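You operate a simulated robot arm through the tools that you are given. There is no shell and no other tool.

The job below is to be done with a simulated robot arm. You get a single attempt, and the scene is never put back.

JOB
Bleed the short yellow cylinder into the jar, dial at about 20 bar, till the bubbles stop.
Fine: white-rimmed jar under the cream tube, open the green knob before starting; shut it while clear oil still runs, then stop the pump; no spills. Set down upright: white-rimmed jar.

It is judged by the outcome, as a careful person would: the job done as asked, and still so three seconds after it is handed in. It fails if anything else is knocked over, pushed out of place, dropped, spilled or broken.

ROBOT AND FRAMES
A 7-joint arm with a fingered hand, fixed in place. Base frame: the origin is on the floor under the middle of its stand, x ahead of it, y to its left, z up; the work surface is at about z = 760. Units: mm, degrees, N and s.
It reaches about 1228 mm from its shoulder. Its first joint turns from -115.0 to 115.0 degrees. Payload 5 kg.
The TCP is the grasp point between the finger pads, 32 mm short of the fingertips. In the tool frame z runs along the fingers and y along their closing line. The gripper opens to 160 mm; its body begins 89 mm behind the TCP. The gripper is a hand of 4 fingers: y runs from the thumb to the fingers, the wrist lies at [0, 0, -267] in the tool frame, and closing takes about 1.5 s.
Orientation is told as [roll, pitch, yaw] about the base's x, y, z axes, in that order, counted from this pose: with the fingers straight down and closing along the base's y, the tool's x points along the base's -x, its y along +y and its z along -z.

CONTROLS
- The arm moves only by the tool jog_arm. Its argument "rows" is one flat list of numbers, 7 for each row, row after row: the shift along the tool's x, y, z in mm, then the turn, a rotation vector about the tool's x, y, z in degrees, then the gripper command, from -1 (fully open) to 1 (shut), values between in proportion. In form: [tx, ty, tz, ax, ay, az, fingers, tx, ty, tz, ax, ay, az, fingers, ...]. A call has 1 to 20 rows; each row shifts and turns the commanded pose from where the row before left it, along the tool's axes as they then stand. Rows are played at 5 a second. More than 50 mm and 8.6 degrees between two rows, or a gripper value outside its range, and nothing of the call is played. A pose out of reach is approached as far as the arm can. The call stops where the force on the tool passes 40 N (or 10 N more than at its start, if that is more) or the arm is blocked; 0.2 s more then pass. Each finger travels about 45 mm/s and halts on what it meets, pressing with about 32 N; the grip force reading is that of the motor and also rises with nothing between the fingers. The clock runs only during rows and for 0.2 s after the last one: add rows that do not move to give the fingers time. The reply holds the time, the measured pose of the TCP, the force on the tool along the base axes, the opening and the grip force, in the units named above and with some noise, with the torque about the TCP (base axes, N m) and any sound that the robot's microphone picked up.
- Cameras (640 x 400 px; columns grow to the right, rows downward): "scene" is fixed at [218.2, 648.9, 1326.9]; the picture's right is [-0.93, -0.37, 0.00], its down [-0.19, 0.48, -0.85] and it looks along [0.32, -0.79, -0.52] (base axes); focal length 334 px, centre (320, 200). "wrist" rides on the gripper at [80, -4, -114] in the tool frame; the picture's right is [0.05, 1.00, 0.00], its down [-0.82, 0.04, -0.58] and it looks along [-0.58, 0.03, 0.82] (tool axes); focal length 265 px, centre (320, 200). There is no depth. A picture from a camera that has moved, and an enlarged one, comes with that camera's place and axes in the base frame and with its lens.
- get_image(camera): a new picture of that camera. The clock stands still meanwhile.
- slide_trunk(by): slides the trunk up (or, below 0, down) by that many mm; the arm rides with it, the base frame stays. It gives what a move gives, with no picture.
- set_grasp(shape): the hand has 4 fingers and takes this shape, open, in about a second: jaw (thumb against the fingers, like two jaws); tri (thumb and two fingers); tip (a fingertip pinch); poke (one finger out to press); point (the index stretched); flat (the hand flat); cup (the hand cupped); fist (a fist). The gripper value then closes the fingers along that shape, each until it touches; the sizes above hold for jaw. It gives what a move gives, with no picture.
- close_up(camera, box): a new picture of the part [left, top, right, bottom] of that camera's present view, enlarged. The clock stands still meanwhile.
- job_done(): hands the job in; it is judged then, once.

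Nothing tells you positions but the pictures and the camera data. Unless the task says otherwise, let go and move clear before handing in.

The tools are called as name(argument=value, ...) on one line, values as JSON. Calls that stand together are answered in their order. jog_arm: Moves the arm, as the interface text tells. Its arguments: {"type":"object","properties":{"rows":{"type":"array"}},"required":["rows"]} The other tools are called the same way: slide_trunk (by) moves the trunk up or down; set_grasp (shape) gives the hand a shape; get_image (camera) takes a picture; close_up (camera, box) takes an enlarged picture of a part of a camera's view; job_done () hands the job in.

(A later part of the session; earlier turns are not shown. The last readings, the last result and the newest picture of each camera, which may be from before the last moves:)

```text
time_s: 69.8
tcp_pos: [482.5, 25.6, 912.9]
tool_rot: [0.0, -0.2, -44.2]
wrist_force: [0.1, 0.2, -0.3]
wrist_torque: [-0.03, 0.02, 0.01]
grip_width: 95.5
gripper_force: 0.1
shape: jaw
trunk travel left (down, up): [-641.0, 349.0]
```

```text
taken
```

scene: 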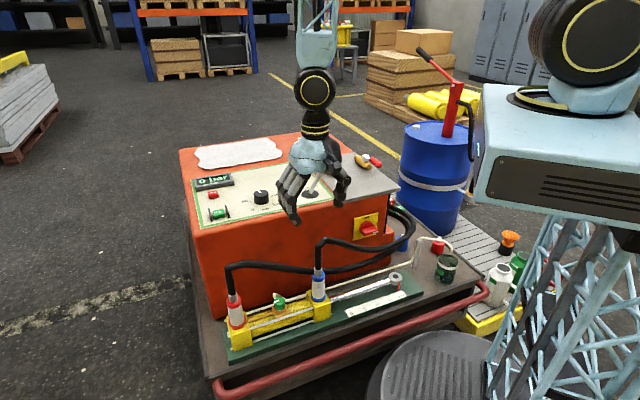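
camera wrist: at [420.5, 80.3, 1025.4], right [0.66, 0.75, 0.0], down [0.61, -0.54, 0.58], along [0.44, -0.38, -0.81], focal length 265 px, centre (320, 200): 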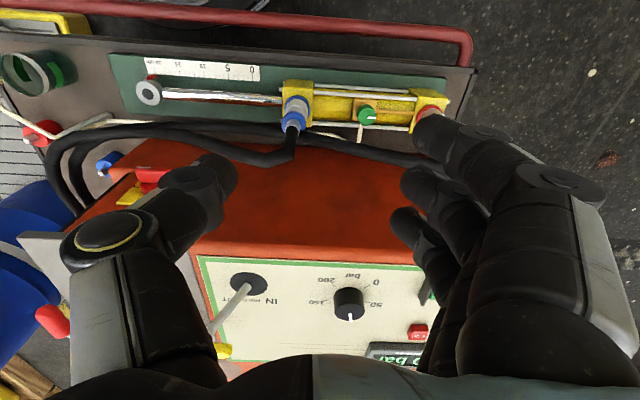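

close_up(camera="wrist", box=[270, 60, 470, 170])

close_up(camera="wrist", box=[190, 240, 450, 380])

close_up(camera="wrist", box=[330, 85, 410, 145])

close_up(camera="scene", box=[215, 255, 345, 355])

```text
3.20 times, centred on (370, 115) of wrist
camera zoom: at [420.5, 80.3, 1025.4], right [0.66, 0.75, 0.0], down [0.61, -0.54, 0.58], along [0.44, -0.38, -0.81], focal length 849 px, centre (160, 472)
```

zoom: 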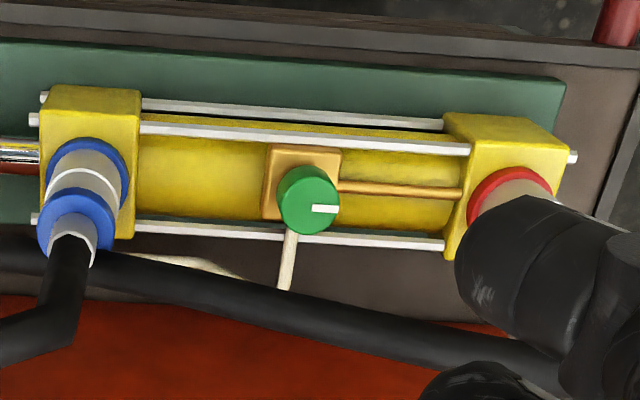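

```text
2.46 times, centred on (320, 310) of wrist
camera zoom: at [420.5, 80.3, 1025.4], right [0.66, 0.75, 0.0], down [0.61, -0.54, 0.58], along [0.44, -0.38, -0.81], focal length 653 px, centre (320, -71)
```

zoom: 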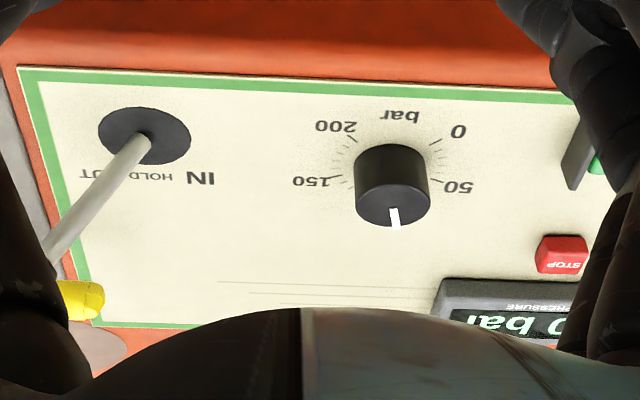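

```text
6.67 times, centred on (370, 115) of wrist
camera zoom: at [420.5, 80.3, 1025.4], right [0.66, 0.75, 0.0], down [0.61, -0.54, 0.58], along [0.44, -0.38, -0.81], focal length 1769 px, centre (-13, 767)
```

zoom: 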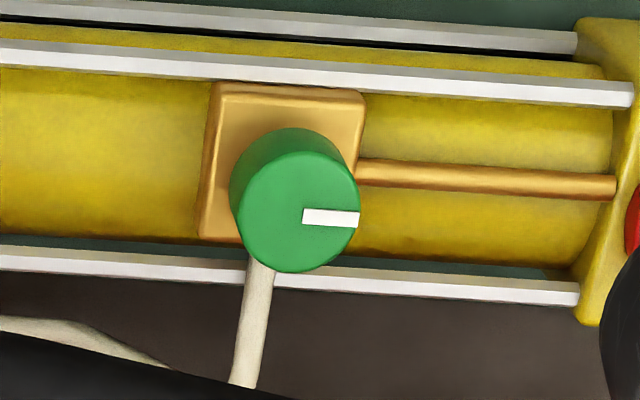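

```text
4.00 times, centred on (280, 305) of scene
camera zoom: at [218.2, 648.9, 1326.9], right [-0.93, -0.37, 0.0], down [-0.19, 0.48, -0.85], along [0.32, -0.79, -0.52], focal length 1338 px, centre (480, -220)
```

zoom: 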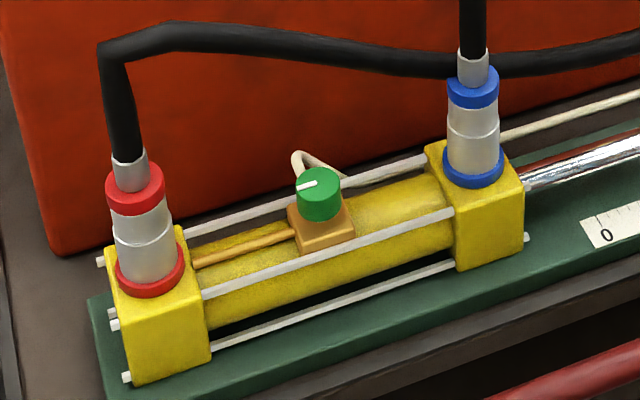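

The green knob sits at about (590,43), top z≈550, with a hose about 120 mm above it; I'll plan that carefully. First the easy part: the pressure dial at about (732,-136,796), which can be gripped from above. I move over it.

jog_arm(rows=[-41.6, 8.4, 0, 0, 0, 0, -0.2, -41.6, 8.4, 0, 0, 0, 0, -0.2, -41.6, 8.4, 0, 0, 0, 0, -0.2, -41.6, 8.4, 0, 0, 0, 0, -0.2, -41.6, 8.4, 0, 0, 0, 0, -0.2, -41.6, 8.4, 0, 0, 0, 0, -0.2, -41.6, 8.4, 0, 0, 0, 0, -0.2, 0, 0, 0, 0, 0, 7, -0.2, 0, 0, 0, 0, 0, 7, -0.2, 0, 0, 0, 0, 0, 0, -0.2])

get_image(camera="wrist")

close_up(camera="scene", box=[190, 155, 340, 245])

```text
time_s: 72.0
tcp_pos: [729.9, -141.0, 912.2]
tool_rot: [0.0, -0.3, -58.3]
wrist_force: [0.0, 0.4, -0.7]
wrist_torque: [-0.03, 0.01, -0.01]
grip_width: 95.8
gripper_force: 0.0
shape: jaw
trunk travel left (down, up): [-641.0, 349.0]
```

```text
taken
camera wrist: at [682.6, -73.5, 1025.3], right [0.82, 0.57, 0.0], down [0.46, -0.67, 0.58], along [0.33, -0.48, -0.81], focal length 265 px, centre (320, 200)
```

wrist: 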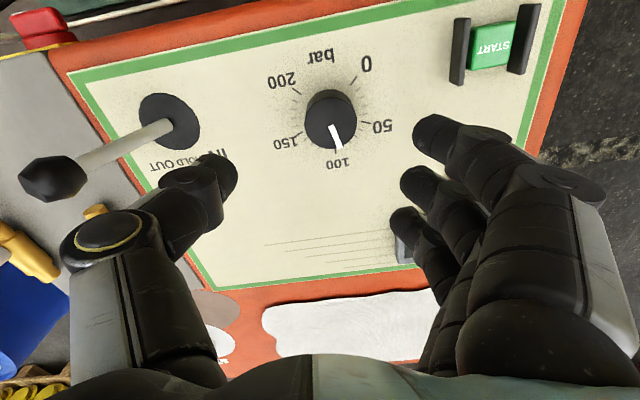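

```text
4.27 times, centred on (265, 200) of scene
camera zoom: at [218.2, 648.9, 1326.9], right [-0.93, -0.37, 0.0], down [-0.19, 0.48, -0.85], along [0.32, -0.79, -0.52], focal length 1427 px, centre (555, 200)
```

zoom: 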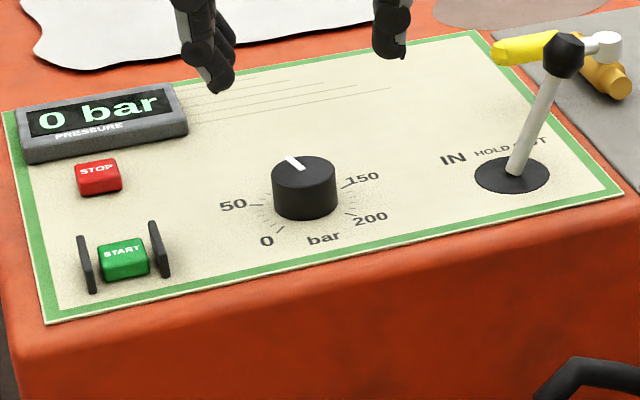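

close_up(camera="wrist", box=[250, 40, 410, 180])

close_up(camera="wrist", box=[420, 0, 570, 100])

close_up(camera="wrist", box=[10, 80, 240, 220])

```text
2.86 times, centred on (330, 110) of wrist
camera zoom: at [682.6, -73.5, 1025.3], right [0.82, 0.57, 0.0], down [0.46, -0.67, 0.58], along [0.33, -0.48, -0.81], focal length 758 px, centre (291, 457)
```

zoom: 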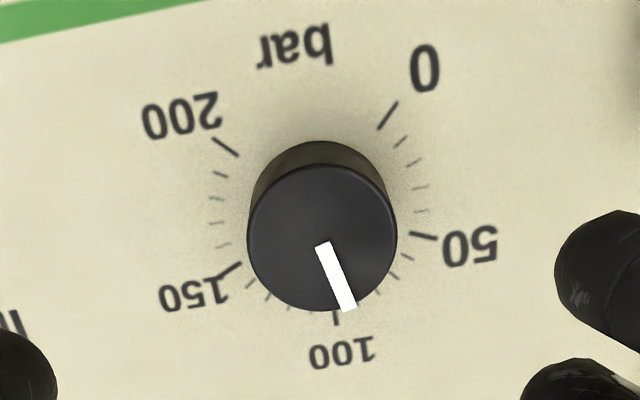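

```text
4.00 times, centred on (495, 50) of wrist
camera zoom: at [682.6, -73.5, 1025.3], right [0.82, 0.57, 0.0], down [0.46, -0.67, 0.58], along [0.33, -0.48, -0.81], focal length 1062 px, centre (-380, 800)
```

zoom: 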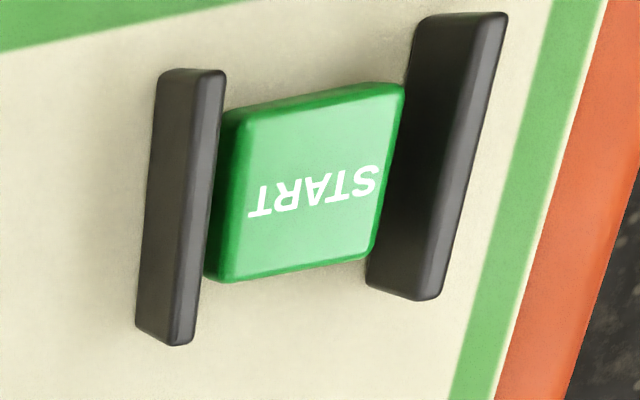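

```text
2.78 times, centred on (125, 150) of wrist
camera zoom: at [682.6, -73.5, 1025.3], right [0.82, 0.57, 0.0], down [0.46, -0.67, 0.58], along [0.33, -0.48, -0.81], focal length 738 px, centre (863, 339)
```

zoom: 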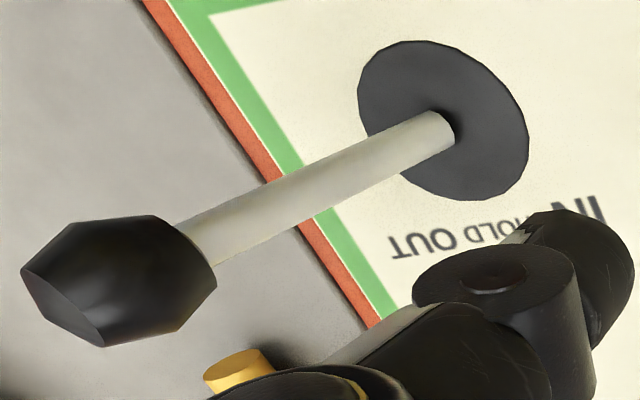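

The dial reads about 90 bar now; 20 bar needs roughly a 94° counter-clockwise turn. I lower around the dial.

jog_arm(rows=[0.3, 3.3, 34, 0, 0, 0, -0.2, 0.3, 3.3, 34, 0, 0, 0, -0.2, 0.2, 3.2, 34, 0, 0, 0, -0.2, 0, 0, 0, 0, 0, 0, -0.2])

get_image(camera="wrist")

close_up(camera="scene", box=[190, 135, 340, 245])

```text
time_s: 73.0
tcp_pos: [736.6, -133.5, 813.7]
tool_rot: [0.2, -0.2, -58.0]
wrist_force: [0.9, 0.5, 0.5]
wrist_torque: [0.01, -0.03, 0.0]
grip_width: 95.3
gripper_force: 0.0
shape: jaw
trunk travel left (down, up): [-641.0, 349.0]
```

```text
taken
camera wrist: at [690.3, -66.0, 925.5], right [0.82, 0.57, 0.0], down [0.46, -0.67, 0.58], along [0.33, -0.48, -0.81], focal length 265 px, centre (320, 200)
```

wrist: 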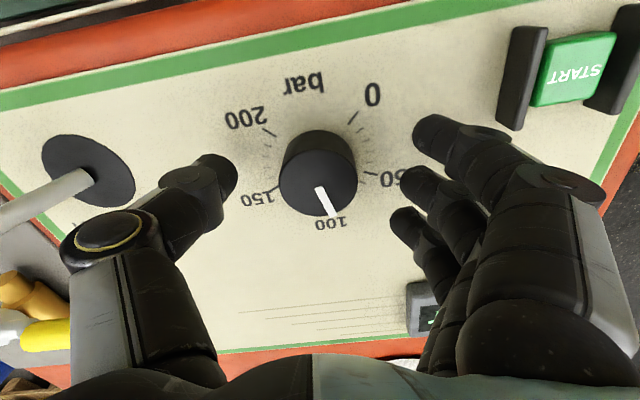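

```text
3.64 times, centred on (265, 190) of scene
camera zoom: at [218.2, 648.9, 1326.9], right [-0.93, -0.37, 0.0], down [-0.19, 0.48, -0.85], along [0.32, -0.79, -0.52], focal length 1216 px, centre (520, 236)
```

zoom: 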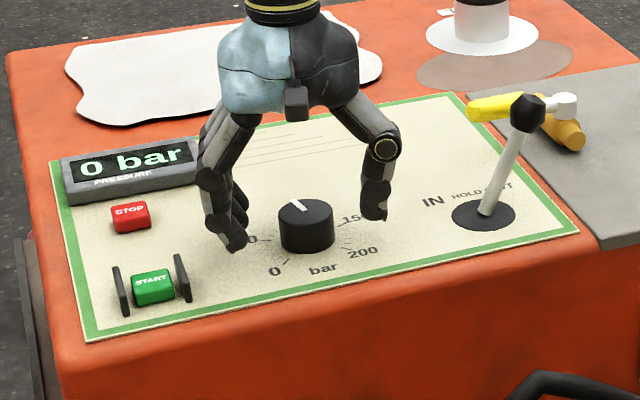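

jog_arm(rows=[0, 0, 2, 0, 0, 0, 0.0, 0, 0, 0, 0, 0, 0, 0.2, 0, 0, 0, 0, 0, 0, 0.4, 0, 0, 0, 0, 0, 0, 0.6, 0, 0, 0, 0, 0, 0, 0.6, 0, 0, 0, 0, 0, 0, 0.6, 0, 0, 0, 0, 0, 0, 0.6])

get_image(camera="wrist")

close_up(camera="scene", box=[190, 135, 340, 245])

```text
time_s: 74.5
tcp_pos: [736.3, -132.7, 810.1]
tool_rot: [0.1, -0.2, -58.1]
wrist_force: [-4.3, -2.6, -1.4]
wrist_torque: [0.01, -0.03, -0.03]
grip_width: 26.7
gripper_force: 26.3
shape: jaw
trunk travel left (down, up): [-641.0, 349.0]
```

```text
taken
camera wrist: at [689.9, -66.1, 922.6], right [0.82, 0.57, 0.0], down [0.46, -0.67, 0.58], along [0.33, -0.48, -0.81], focal length 265 px, centre (320, 200)
```

wrist: 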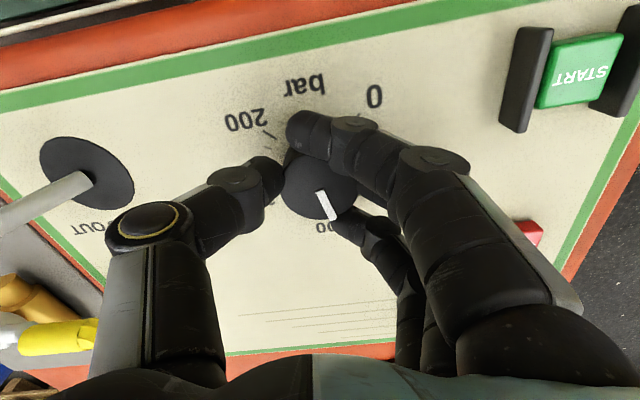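

```text
3.64 times, centred on (265, 190) of scene
camera zoom: at [218.2, 648.9, 1326.9], right [-0.93, -0.37, 0.0], down [-0.19, 0.48, -0.85], along [0.32, -0.79, -0.52], focal length 1216 px, centre (520, 236)
```

zoom: 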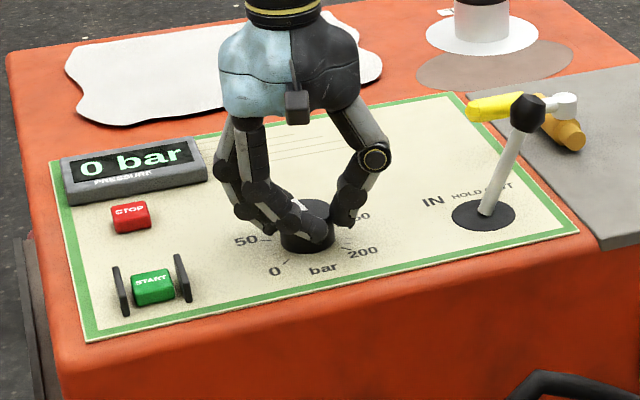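

jog_arm(rows=[0, 0, 0, 0, 0, -8.5, 0.6, 0, 0, 0, 0, 0, -8.5, 0.6, 0, 0, 0, 0, 0, -8.5, 0.6, 0, 0, 0, 0, 0, -8.5, 0.6, 0, 0, 0, 0, 0, -8.5, 0.6, 0, 0, 0, 0, 0, -8.5, 0.6, 0, 0, 0, 0, 0, 0, 0.6])

get_image(camera="wrist")

close_up(camera="scene", box=[190, 135, 340, 245])

```text
time_s: 76.2
tcp_pos: [739.3, -136.4, 809.4]
tool_rot: [-0.1, -0.2, -7.0]
wrist_force: [-23.0, -16.6, 2.8]
wrist_torque: [-0.27, 0.5, -0.03]
grip_width: 25.8
gripper_force: 31.9
shape: jaw
trunk travel left (down, up): [-641.0, 349.0]
```

```text
taken
camera wrist: at [658.1, -129.3, 922.4], right [0.07, 1.0, 0.0], down [0.81, -0.06, 0.58], along [0.58, -0.04, -0.81], focal length 265 px, centre (320, 200)
```

wrist: 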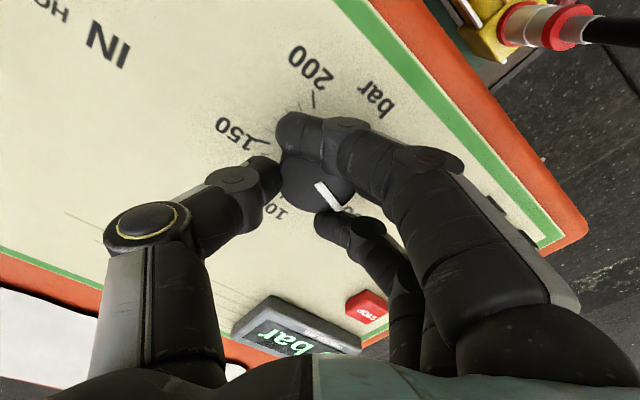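

```text
3.64 times, centred on (265, 190) of scene
camera zoom: at [218.2, 648.9, 1326.9], right [-0.93, -0.37, 0.0], down [-0.19, 0.48, -0.85], along [0.32, -0.79, -0.52], focal length 1216 px, centre (520, 236)
```

zoom: 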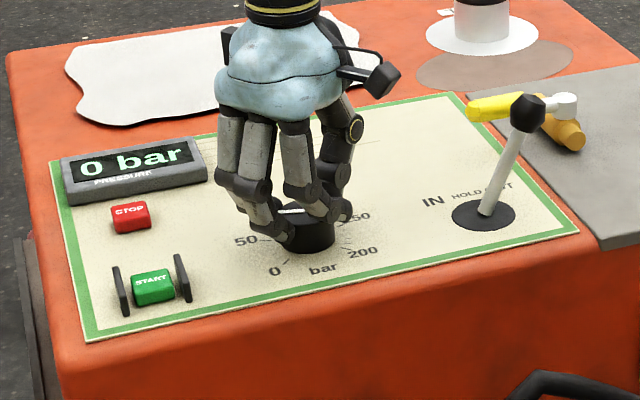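

jog_arm(rows=[1.8, -1.7, 0, 0, 0, 0, 0.6, 0, 0, 0, 0, 0, -7, 0.6, 0, 0, 0, 0, 0, -7, 0.6, 0, 0, 0, 0, 0, 0, 0.6])

```text
time_s: 77.2
tcp_pos: [739.1, -135.4, 811.4]
tool_rot: [-0.1, -0.4, 6.9]
wrist_force: [2.0, -17.4, 4.1]
wrist_torque: [-0.35, -0.03, -0.02]
grip_width: 25.9
gripper_force: 32.3
shape: jaw
trunk travel left (down, up): [-641.0, 349.0]
```

jog_arm(rows=[0, -1.5, 0, 0, 0, -7, 0.6, 0, 0, 0, 0, 0, -7, 0.6, 0, -0.7, 0, 0, 0, -7, 0.6, 0, 0, 0, 0, 0, -7, 0.6, 0, 0, 0, 0, 0, 0, 0.6])

get_image(camera="wrist")

close_up(camera="scene", box=[190, 135, 340, 245])

```text
time_s: 78.3
tcp_pos: [738.6, -137.0, 810.3]
tool_rot: [-0.2, -0.3, 35.1]
wrist_force: [14.8, -2.8, 7.2]
wrist_torque: [-0.02, -0.25, 0.01]
grip_width: 26.2
gripper_force: 31.6
shape: jaw
trunk travel left (down, up): [-641.0, 349.0]
```

```text
taken
camera wrist: at [673.7, -185.7, 922.3], right [-0.61, 0.79, 0.0], down [0.64, 0.5, 0.58], along [0.46, 0.35, -0.81], focal length 265 px, centre (320, 200)
```

wrist: 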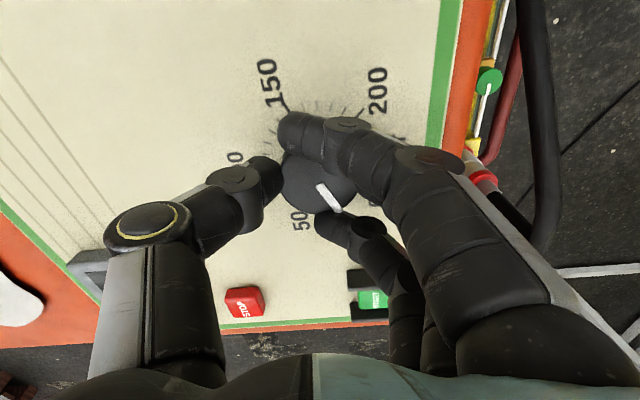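

```text
3.64 times, centred on (265, 190) of scene
camera zoom: at [218.2, 648.9, 1326.9], right [-0.93, -0.37, 0.0], down [-0.19, 0.48, -0.85], along [0.32, -0.79, -0.52], focal length 1216 px, centre (520, 236)
```

zoom: 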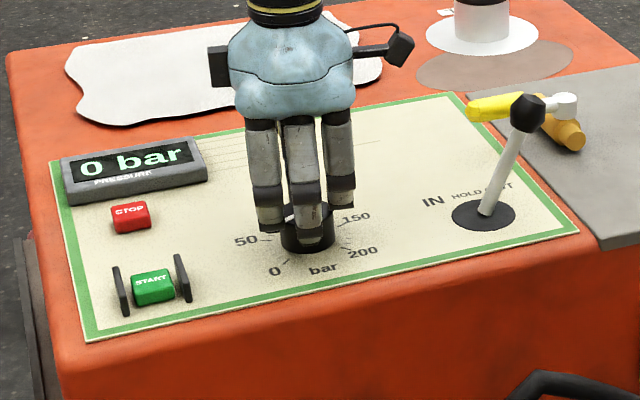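

jog_arm(rows=[0, 0, 0, 0, 0, 0, 0.4, 0, 0, 0, 0, 0, 0, 0.1, 0, 0, 0, 0, 0, 0, -0.2, 0, 0, 0, 0, 0, 0, -0.2, 0, 0, -20, 0, 0, 0, -0.2, 0, 0, -30, 0, 0, 0, -0.2, 0, 0, -30, 0, 0, 0, -0.2])

get_image(camera="wrist")

close_up(camera="scene", box=[230, 175, 300, 225])

```text
time_s: 80.0
tcp_pos: [733.7, -136.4, 889.0]
tool_rot: [-0.3, 0.0, 34.9]
wrist_force: [0.4, 0.0, 0.6]
wrist_torque: [-0.04, -0.03, 0.01]
grip_width: 95.2
gripper_force: 0.2
shape: jaw
trunk travel left (down, up): [-641.0, 349.0]
```

```text
taken
camera wrist: at [670.0, -184.7, 1001.3], right [-0.61, 0.79, 0.0], down [0.64, 0.5, 0.58], along [0.46, 0.35, -0.82], focal length 265 px, centre (320, 200)
```

wrist: 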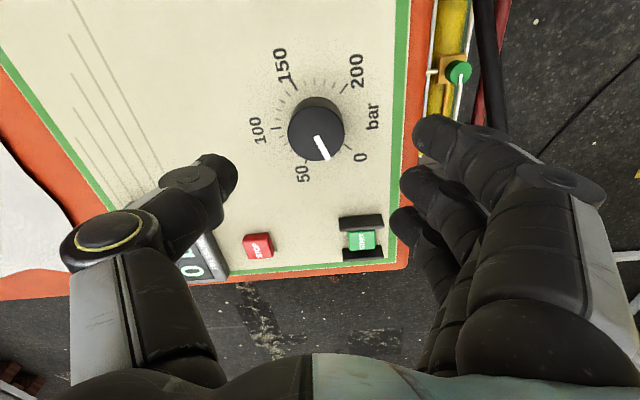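

```text
8.00 times, centred on (265, 200) of scene
camera zoom: at [218.2, 648.9, 1326.9], right [-0.93, -0.37, 0.0], down [-0.19, 0.48, -0.85], along [0.32, -0.79, -0.52], focal length 2676 px, centre (760, 200)
```

zoom: 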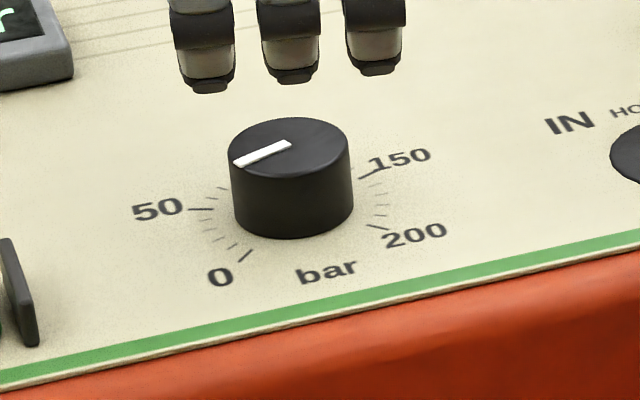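

close_up(camera="wrist", box=[250, 60, 390, 190])

close_up(camera="wrist", box=[400, 0, 560, 140])

```text
3.08 times, centred on (320, 125) of wrist
camera zoom: at [670.0, -184.7, 1001.3], right [-0.61, 0.79, 0.0], down [0.64, 0.5, 0.58], along [0.46, 0.35, -0.82], focal length 817 px, centre (320, 431)
```

zoom: 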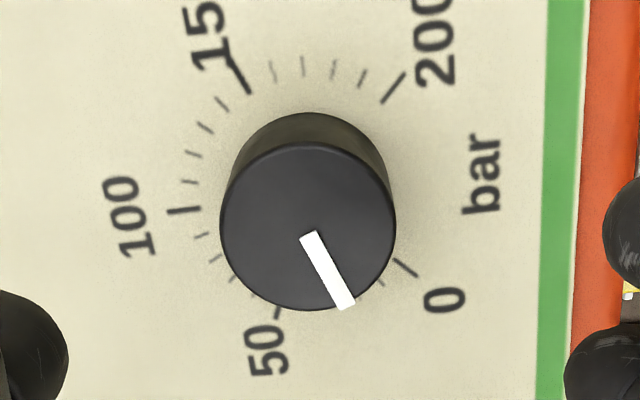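

```text
2.86 times, centred on (480, 70) of wrist
camera zoom: at [670.0, -184.7, 1001.3], right [-0.61, 0.79, 0.0], down [0.64, 0.5, 0.58], along [0.46, 0.35, -0.82], focal length 758 px, centre (-137, 571)
```

zoom: 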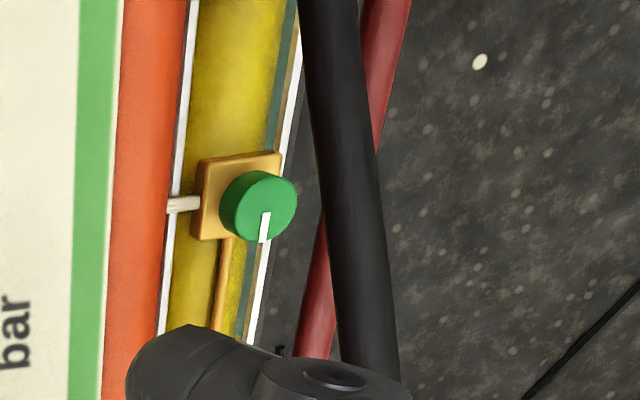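

The dial now reads very close to 20 bar. Next I look at how the hand looks in the fingertip-pinch shape, for turning the small green knob under the hose.

set_grasp(shape="tip")

get_image(camera="wrist")

close_up(camera="scene", box=[180, 60, 340, 200])

```text
time_s: 80.8
tcp_pos: [734.6, -137.2, 888.6]
tool_rot: [-0.2, -0.2, 34.9]
wrist_force: [0.4, 0.2, 0.5]
wrist_torque: [0.02, -0.01, 0.03]
grip_width: 160.0
gripper_force: 0.1
shape: tip
trunk travel left (down, up): [-641.0, 349.0]
```

```text
taken
camera wrist: at [670.3, -185.1, 1000.9], right [-0.61, 0.79, 0.0], down [0.64, 0.5, 0.58], along [0.46, 0.35, -0.82], focal length 265 px, centre (320, 200)
```

wrist: 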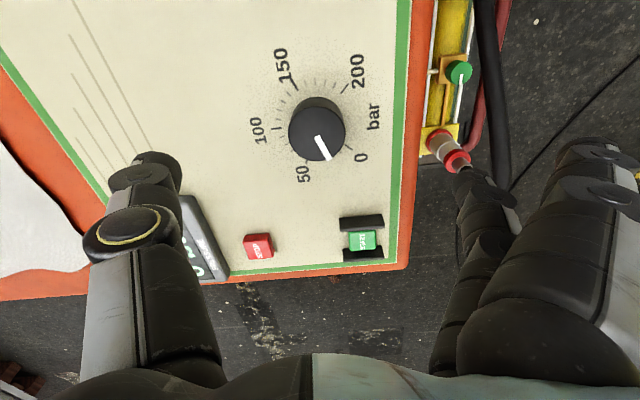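

```text
2.86 times, centred on (260, 130) of scene
camera zoom: at [218.2, 648.9, 1326.9], right [-0.93, -0.37, 0.0], down [-0.19, 0.48, -0.85], along [0.32, -0.79, -0.52], focal length 956 px, centre (491, 400)
```

zoom: 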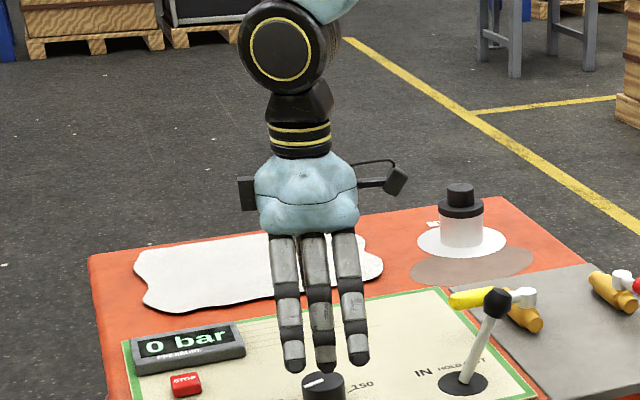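

jog_arm(rows=[0, 0, -10, 0, 0, 0, 0.0, 0, 0, 0, 0, 0, 0, 0.2, 0, 0, 0, 0, 0, 0, 0.4, 0, 0, 0, 0, 0, 0, 0.4, 0, 0, 0, 0, 0, 0, 0.4, 0, 0, 0, 0, 0, 0, 0.4, 0, 0, 0, 0, 0, 0, 0.4])

get_image(camera="wrist")

close_up(camera="scene", box=[180, 60, 340, 200])

```text
time_s: 82.5
tcp_pos: [736.2, -137.4, 899.8]
tool_rot: [-0.3, -0.1, 35.0]
wrist_force: [0.1, 0.2, -0.4]
wrist_torque: [-0.04, -0.01, -0.02]
grip_width: 48.5
gripper_force: 0.1
shape: tip
trunk travel left (down, up): [-641.0, 349.0]
```

```text
taken
camera wrist: at [671.1, -184.8, 1011.7], right [-0.61, 0.79, 0.0], down [0.64, 0.5, 0.58], along [0.46, 0.35, -0.82], focal length 265 px, centre (320, 200)
```

wrist: 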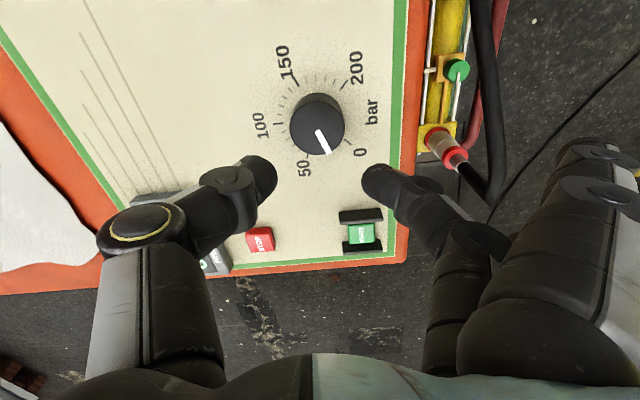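

```text
2.86 times, centred on (260, 130) of scene
camera zoom: at [218.2, 648.9, 1326.9], right [-0.93, -0.37, 0.0], down [-0.19, 0.48, -0.85], along [0.32, -0.79, -0.52], focal length 956 px, centre (491, 400)
```

zoom: 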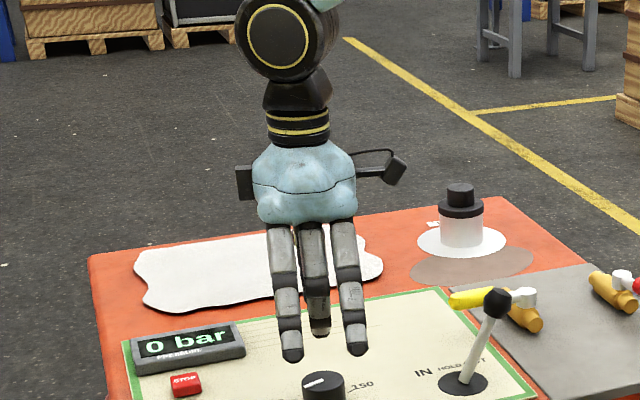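

set_grasp(shape="poke")

get_image(camera="wrist")

close_up(camera="scene", box=[180, 60, 340, 200])

set_grasp(shape="tri")

get_image(camera="wrist")

close_up(camera="scene", box=[180, 60, 340, 200])

```text
time_s: 83.3
tcp_pos: [736.0, -136.4, 898.9]
tool_rot: [-0.2, -0.2, 34.9]
wrist_force: [0.3, 0.8, 0.3]
wrist_torque: [-0.02, 0.02, -0.04]
grip_width: 0.0
gripper_force: 0.1
shape: poke
trunk travel left (down, up): [-641.0, 349.0]
```

```text
taken
camera wrist: at [671.1, -184.8, 1011.8], right [-0.61, 0.79, 0.0], down [0.64, 0.5, 0.58], along [0.46, 0.35, -0.82], focal length 265 px, centre (320, 200)
```

wrist: 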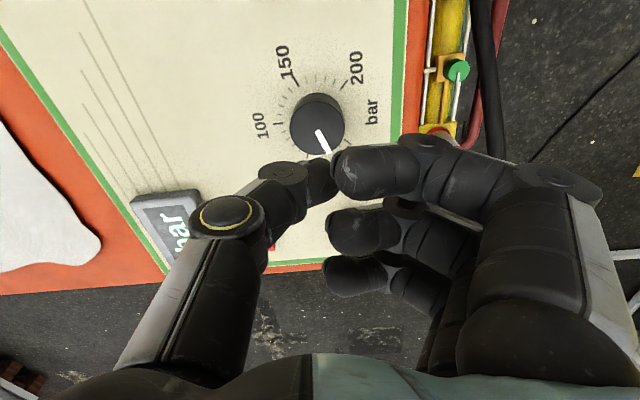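

```text
2.86 times, centred on (260, 130) of scene
camera zoom: at [218.2, 648.9, 1326.9], right [-0.93, -0.37, 0.0], down [-0.19, 0.48, -0.85], along [0.32, -0.79, -0.52], focal length 956 px, centre (491, 400)
```

zoom: 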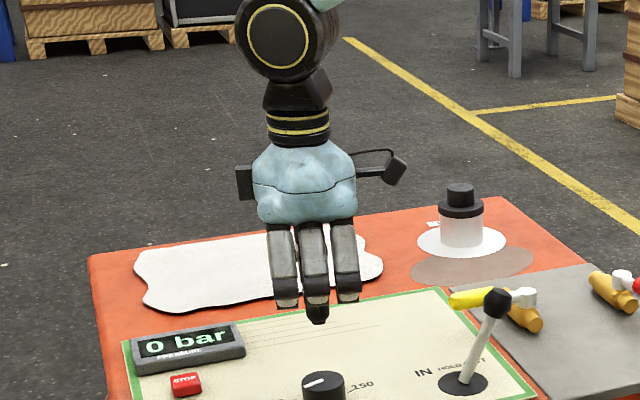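

```text
time_s: 84.2
tcp_pos: [734.7, -137.9, 899.6]
tool_rot: [-0.2, -0.2, 34.9]
wrist_force: [-0.1, 0.2, 0.5]
wrist_torque: [0.01, -0.01, 0.0]
grip_width: 159.9
gripper_force: 0.1
shape: tri
trunk travel left (down, up): [-641.0, 349.0]
```

```text
taken
camera wrist: at [671.1, -184.8, 1011.7], right [-0.61, 0.79, 0.0], down [0.64, 0.5, 0.58], along [0.46, 0.35, -0.82], focal length 265 px, centre (320, 200)
```

wrist: 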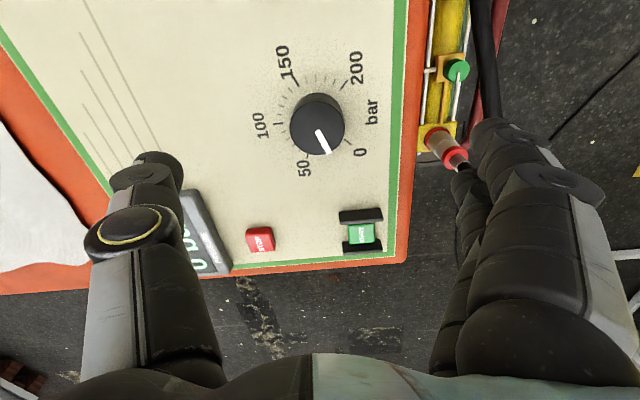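

```text
2.86 times, centred on (260, 130) of scene
camera zoom: at [218.2, 648.9, 1326.9], right [-0.93, -0.37, 0.0], down [-0.19, 0.48, -0.85], along [0.32, -0.79, -0.52], focal length 956 px, centre (491, 400)
```

zoom: 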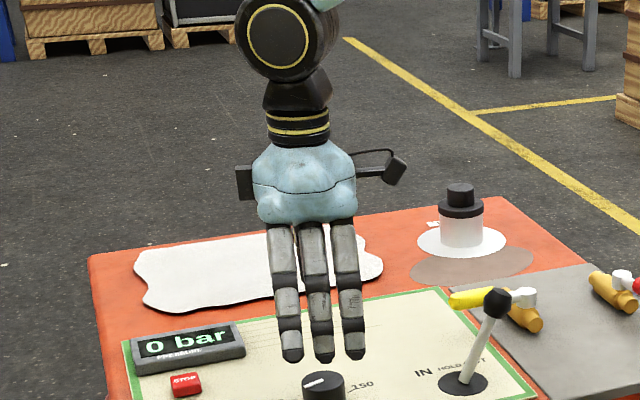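

Poke is useful for the buttons; for the green knob I'll use jaw. I move to a spot in front of the cylinder, to view the knob, rods and hose closely.

set_grasp(shape="jaw")

jog_arm(rows=[4.9, 46.5, 0, 0, 0, 0, -0.2, 4.9, 46.5, 0, 0, 0, 0, -0.2, 4.9, 46.5, 0, 0, 0, 0, -0.2, 4.9, 46.5, 0, 0, 0, 0, -0.2, 4.9, 46.5, 0, 0, 0, 0, -0.2, 4.9, 46.5, 0, 0, 0, 0, -0.2, 4.9, 46.5, 0, 0, 0, 0, -0.2, 0, 0, 0, 0, 0, 7.9, -0.2, 0, 0, 0, 0, 0, 7.9, -0.2, 0, 0, 0, 0, 0, 7.9, -0.2, 0, 0, 0, 0, 0, 7.9, -0.2, 0, 0, 0, 0, 0, 7.9, -0.2, 0, 0, 0, 0, 0, 7.9, -0.2, 0, 0, 0, 0, 0, 7.9, -0.2, 0, 0, 0, 0, 0, 7.9, -0.2, 0, 0, 0, 0, 0, 7.9, -0.2, 0, 0, 0, 0, 0, 7.9, -0.2])

get_image(camera="wrist")

```text
time_s: 85.2
tcp_pos: [734.4, -136.9, 900.1]
tool_rot: [-0.3, -0.2, 35.0]
wrist_force: [-0.6, -0.6, 0.8]
wrist_torque: [0.02, -0.02, 0.04]
grip_width: 159.7
gripper_force: 0.0
shape: jaw
trunk travel left (down, up): [-641.0, 349.0]
```

```text
time_s: 88.8
tcp_pos: [523.0, 110.8, 896.5]
tool_rot: [0.0, -0.3, -44.2]
wrist_force: [0.1, -0.2, -0.1]
wrist_torque: [-0.02, -0.01, -0.02]
grip_width: 96.8
gripper_force: 0.0
shape: jaw
trunk travel left (down, up): [-641.0, 349.0]
```

```text
taken
camera wrist: at [461.8, 165.1, 1009.7], right [0.66, 0.75, 0.0], down [0.61, -0.54, 0.58], along [0.44, -0.38, -0.81], focal length 265 px, centre (320, 200)
```

wrist: 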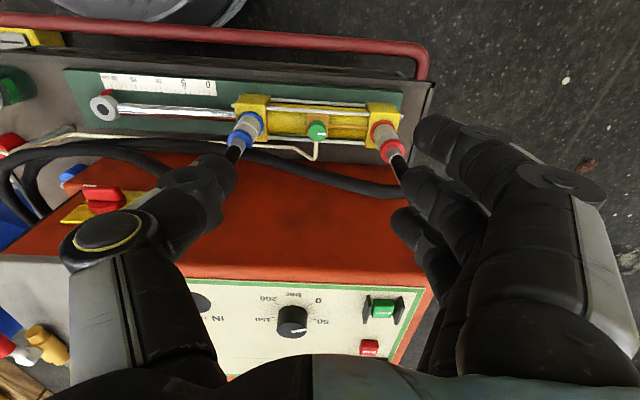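

jog_arm(rows=[0, 0, 40, 0, 0, 0, -0.2, 0, 0, 40, 0, 0, 0, -0.2, 0, 0, 40, 0, 0, 0, -0.2, 0, 0, 40, 0, 0, 0, -0.2, 0, 0, 0, 0, 0, 0, -0.2])

get_image(camera="wrist")

get_image(camera="scene")

close_up(camera="wrist", box=[220, 100, 420, 260])

```text
time_s: 90.0
tcp_pos: [522.9, 108.7, 741.5]
tool_rot: [-0.1, -0.3, -44.1]
wrist_force: [-0.7, 0.0, -0.5]
wrist_torque: [-0.01, 0.01, -0.03]
grip_width: 96.4
gripper_force: 0.0
shape: jaw
trunk travel left (down, up): [-641.0, 349.0]
```

```text
taken
camera wrist: at [461.8, 163.7, 853.1], right [0.66, 0.75, 0.0], down [0.61, -0.54, 0.58], along [0.44, -0.38, -0.81], focal length 265 px, centre (320, 200)
```

wrist: 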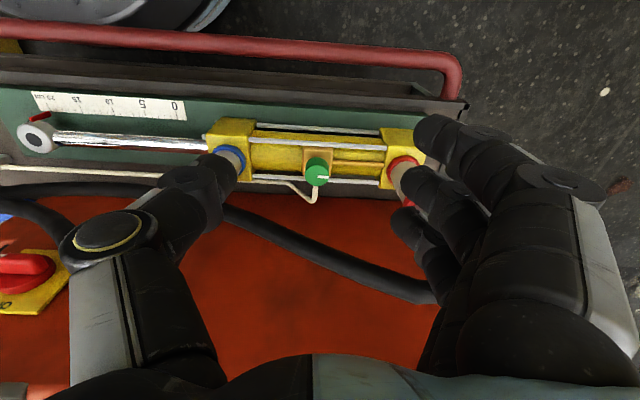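

```text
taken
```

scene: 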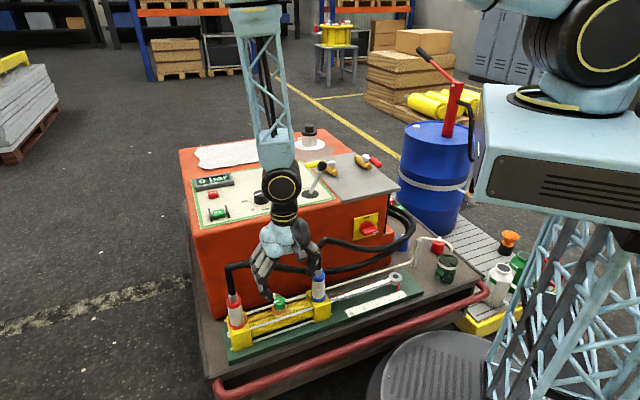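

```text
2.50 times, centred on (320, 180) of wrist
camera zoom: at [461.8, 163.7, 853.1], right [0.66, 0.75, 0.0], down [0.61, -0.54, 0.58], along [0.44, -0.38, -0.81], focal length 664 px, centre (320, 250)
```

zoom: 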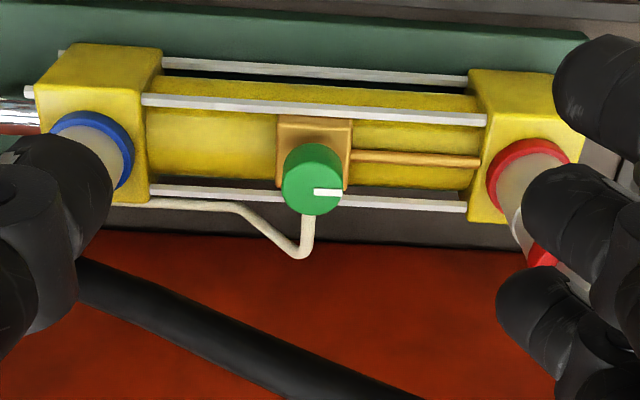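

The knob's geometry is now clear: hose about 110 mm above it and slightly behind, tie rods at z≈499. I'll lean the hand ~38° toward the front (pointing at the unit) and check it is reachable before moving in.

jog_arm(rows=[0, 0, 0, 0, -7.6, 0, -0.2, 0, 0, 0, 0, -7.6, 0, -0.2, 0, 0, 0, 0, -7.6, 0, -0.2, 0, 0, 0, 0, -7.6, 0, -0.2, 0, 0, 0, 0, -7.6, 0, -0.2, 0, 0, 0, 0, 0, 0, -0.2])

get_image(camera="wrist")

get_image(camera="scene")

```text
time_s: 91.3
tcp_pos: [523.5, 108.8, 738.5]
tool_rot: [0.1, -38.3, -44.2]
wrist_force: [1.1, -0.1, 0.1]
wrist_torque: [-0.01, 0.03, 0.0]
grip_width: 96.4
gripper_force: 0.0
shape: jaw
trunk travel left (down, up): [-641.0, 349.0]
```

```text
taken
camera wrist: at [425.0, 200.2, 777.4], right [0.67, 0.74, -0.03], down [0.23, -0.17, 0.96], along [0.71, -0.65, -0.28], focal length 265 px, centre (320, 200)
```

wrist: 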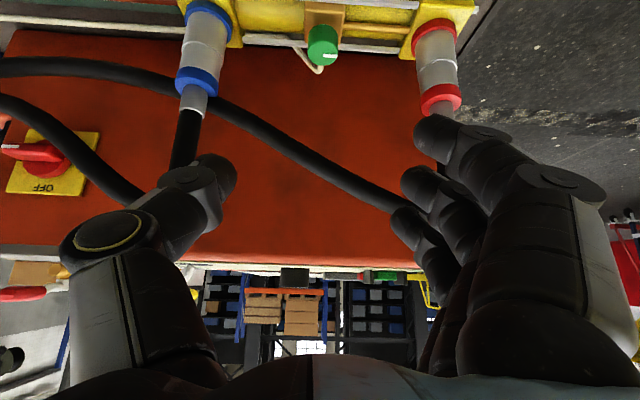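

```text
taken
```

scene: 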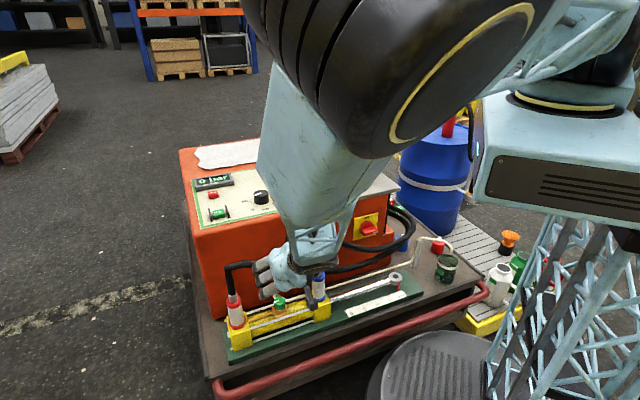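

The leaning pose is reachable. I'll descend in front of the cylinder to knob height.

jog_arm(rows=[24.8, 0, 31.4, 0, 0, 0, -0.2, 24.8, 0, 31.4, 0, 0, 0, -0.2, 24.8, 0, 31.4, 0, 0, 0, -0.2, 24.8, 0, 31.4, 0, 0, 0, -0.2, 0, 0, 0, 0, 0, 0, -0.2])

get_image(camera="wrist")

close_up(camera="scene", box=[200, 210, 360, 350])

```text
time_s: 92.5
tcp_pos: [532.0, 126.0, 585.6]
tool_rot: [1.9, -37.7, -45.5]
wrist_force: [-0.2, 0.4, 0.7]
wrist_torque: [0.0, 0.04, -0.01]
grip_width: 96.0
gripper_force: 0.0
shape: jaw
trunk travel left (down, up): [-641.0, 349.0]
```

```text
taken
camera wrist: at [432.2, 215.8, 624.7], right [0.67, 0.74, 0.0], down [0.22, -0.19, 0.96], along [0.71, -0.64, -0.29], focal length 265 px, centre (320, 200)
```

wrist: 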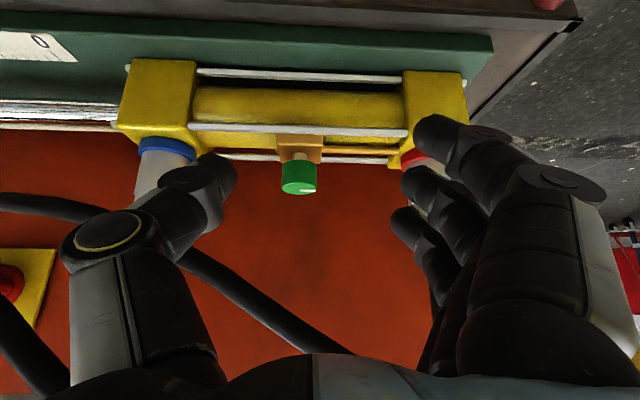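

```text
2.86 times, centred on (280, 280) of scene
camera zoom: at [218.2, 648.9, 1326.9], right [-0.93, -0.37, 0.0], down [-0.19, 0.48, -0.85], along [0.32, -0.79, -0.52], focal length 956 px, centre (434, -29)
```

zoom: 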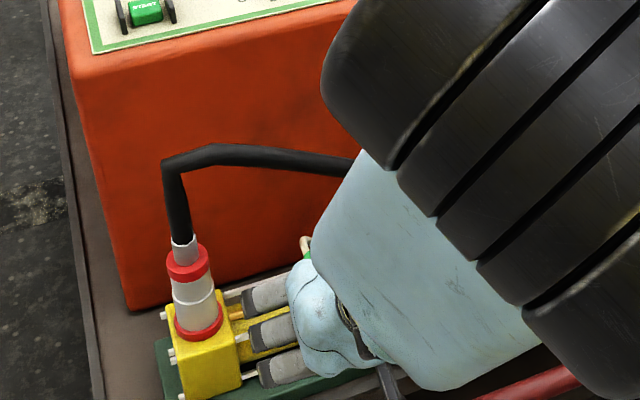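

The arm can't quite hold that low pose at this trunk height. I'll go back up to the good pose and lower it with the trunk instead.

jog_arm(rows=[-24.8, 0, -31.4, 0, 0, 0, -0.2, -24.8, 0, -31.4, 0, 0, 0, -0.2, -24.8, 0, -31.4, 0, 0, 0, -0.2, -24.8, 0, -31.4, 0, 0, 0, -0.2, 0, 0, 0, 0, 0, 0, -0.2])

get_image(camera="scene")

```text
time_s: 93.8
tcp_pos: [525.4, 109.8, 738.2]
tool_rot: [-0.1, -38.2, -44.1]
wrist_force: [-0.2, 0.2, 0.1]
wrist_torque: [-0.03, 0.02, 0.02]
grip_width: 95.9
gripper_force: 0.1
shape: jaw
trunk travel left (down, up): [-641.0, 349.0]
```

```text
taken
```

scene: 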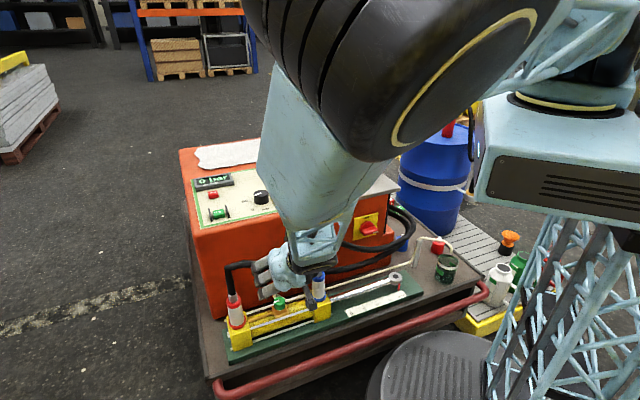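

slide_trunk(by=-170)

get_image(camera="wrist")

get_image(camera="scene")

```text
time_s: 95.7
tcp_pos: [525.0, 109.3, 569.2]
tool_rot: [0.1, -38.3, -44.0]
wrist_force: [0.3, 0.0, -0.3]
wrist_torque: [0.04, -0.02, 0.01]
grip_width: 96.1
gripper_force: 0.0
shape: jaw
trunk travel left (down, up): [-471.0, 519.0]
```

```text
taken
camera wrist: at [426.9, 200.9, 607.3], right [0.67, 0.75, -0.03], down [0.23, -0.17, 0.96], along [0.71, -0.65, -0.28], focal length 265 px, centre (320, 200)
```

wrist: 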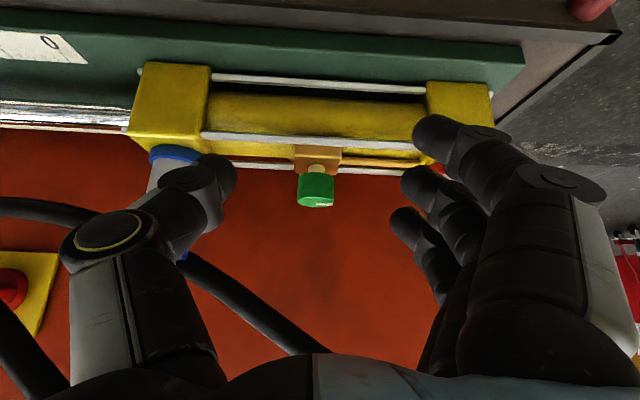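

```text
taken
```

scene: 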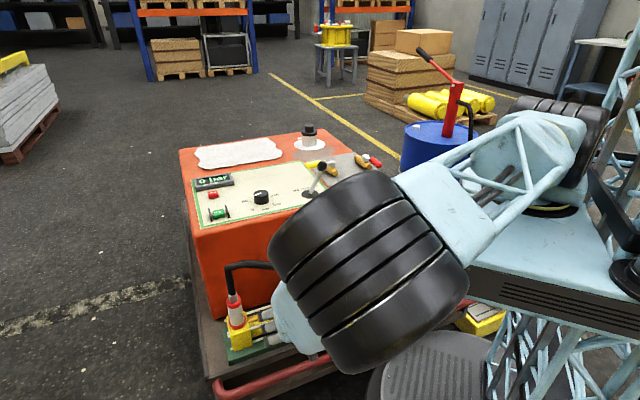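

The pose holds with the trunk lowered, and the knob is where I computed. I'll swing the hand 20° around the knob's axis at this standoff, so that gripping and swinging back turns the knob counter-clockwise.

jog_arm(rows=[-2.4, 36.4, 1.9, 0, 0, 0, -0.2, 0, 0, 0, 4.13, 0, 5.23, -0.2, 0, 0, 0, 4.13, 0, 5.23, -0.2, 0, 0, 0, 4.13, 0, 5.23, -0.2, 0, 0, 0, 0, 0, 0, -0.2])

get_image(camera="wrist")

get_image(camera="scene")

```text
time_s: 96.9
tcp_pos: [553.0, 134.7, 568.6]
tool_rot: [0.0, -38.3, -64.2]
wrist_force: [-0.1, 0.1, -0.2]
wrist_torque: [-0.02, -0.02, -0.03]
grip_width: 96.1
gripper_force: 0.1
shape: jaw
trunk travel left (down, up): [-471.0, 519.0]
```

```text
taken
camera wrist: at [490.9, 253.6, 607.6], right [0.88, 0.47, -0.03], down [0.16, -0.24, 0.96], along [0.44, -0.85, -0.28], focal length 265 px, centre (320, 200)
```

wrist: 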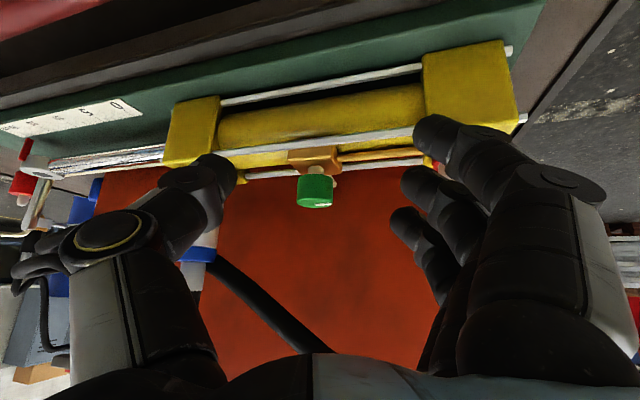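

```text
taken
```

scene: 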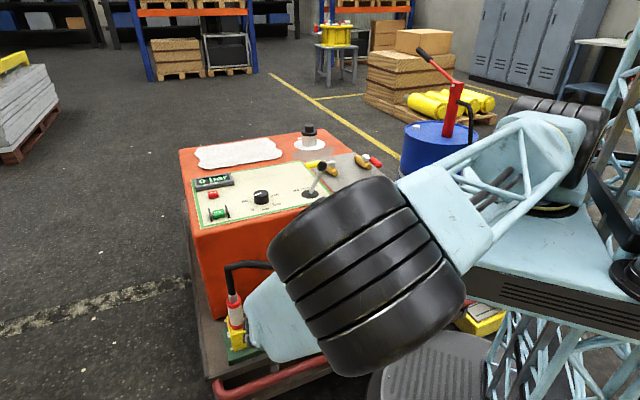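

jog_arm(rows=[-21.7, 0.2, 17.1, 0, 0, 0, -0.2, -21.7, 0.2, 17.1, 0, 0, 0, -0.2, 0, 0, 0, 0, 0, 0, -0.2])

get_image(camera="wrist")

```text
time_s: 97.7
tcp_pos: [577.7, 85.4, 568.3]
tool_rot: [-0.1, -38.2, -64.2]
wrist_force: [0.4, 0.3, 0.2]
wrist_torque: [0.04, 0.03, 0.02]
grip_width: 96.2
gripper_force: 0.1
shape: jaw
trunk travel left (down, up): [-471.0, 519.0]
```

```text
taken
camera wrist: at [514.9, 204.5, 608.0], right [0.88, 0.47, -0.03], down [0.16, -0.24, 0.96], along [0.45, -0.85, -0.28], focal length 265 px, centre (320, 200)
```

wrist: 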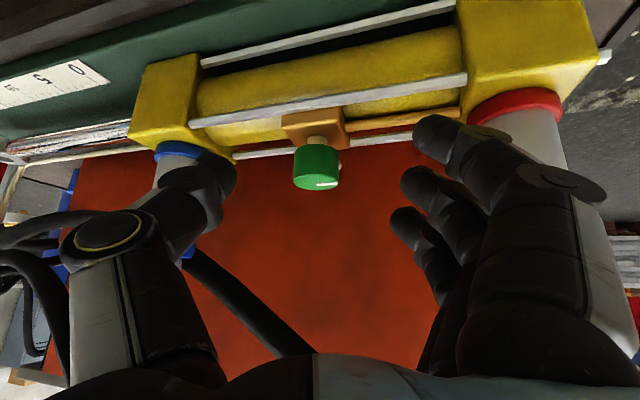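

jog_arm(rows=[0, 0, 0, 0, 0, 0, 0.0, 0, 0, 0, 0, 0, 0, 0.18, 0, 0, 0, 0, 0, 0, 0.18, -10, 0.1, 8, 0, 0, 0, 0.18, 0, 0, 0, 0, 0, 0, 0.18])

get_image(camera="wrist")

```text
time_s: 98.9
tcp_pos: [584.7, 73.3, 568.4]
tool_rot: [0.0, -38.2, -64.1]
wrist_force: [-0.1, 0.7, 0.1]
wrist_torque: [0.02, -0.01, -0.05]
grip_width: 66.1
gripper_force: 0.0
shape: jaw
trunk travel left (down, up): [-471.0, 519.0]
```

```text
taken
camera wrist: at [521.5, 193.1, 607.8], right [0.88, 0.47, -0.03], down [0.16, -0.24, 0.96], along [0.45, -0.85, -0.28], focal length 265 px, centre (320, 200)
```

wrist: 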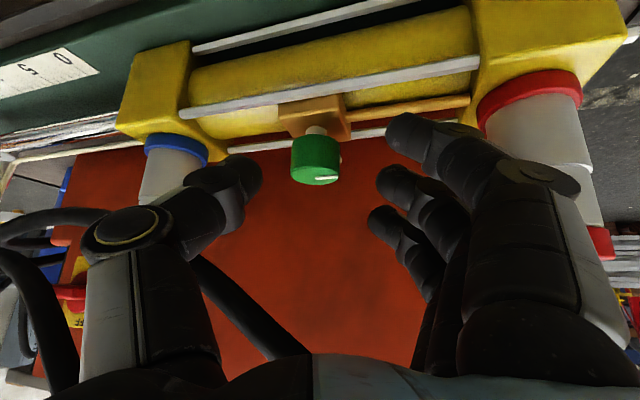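

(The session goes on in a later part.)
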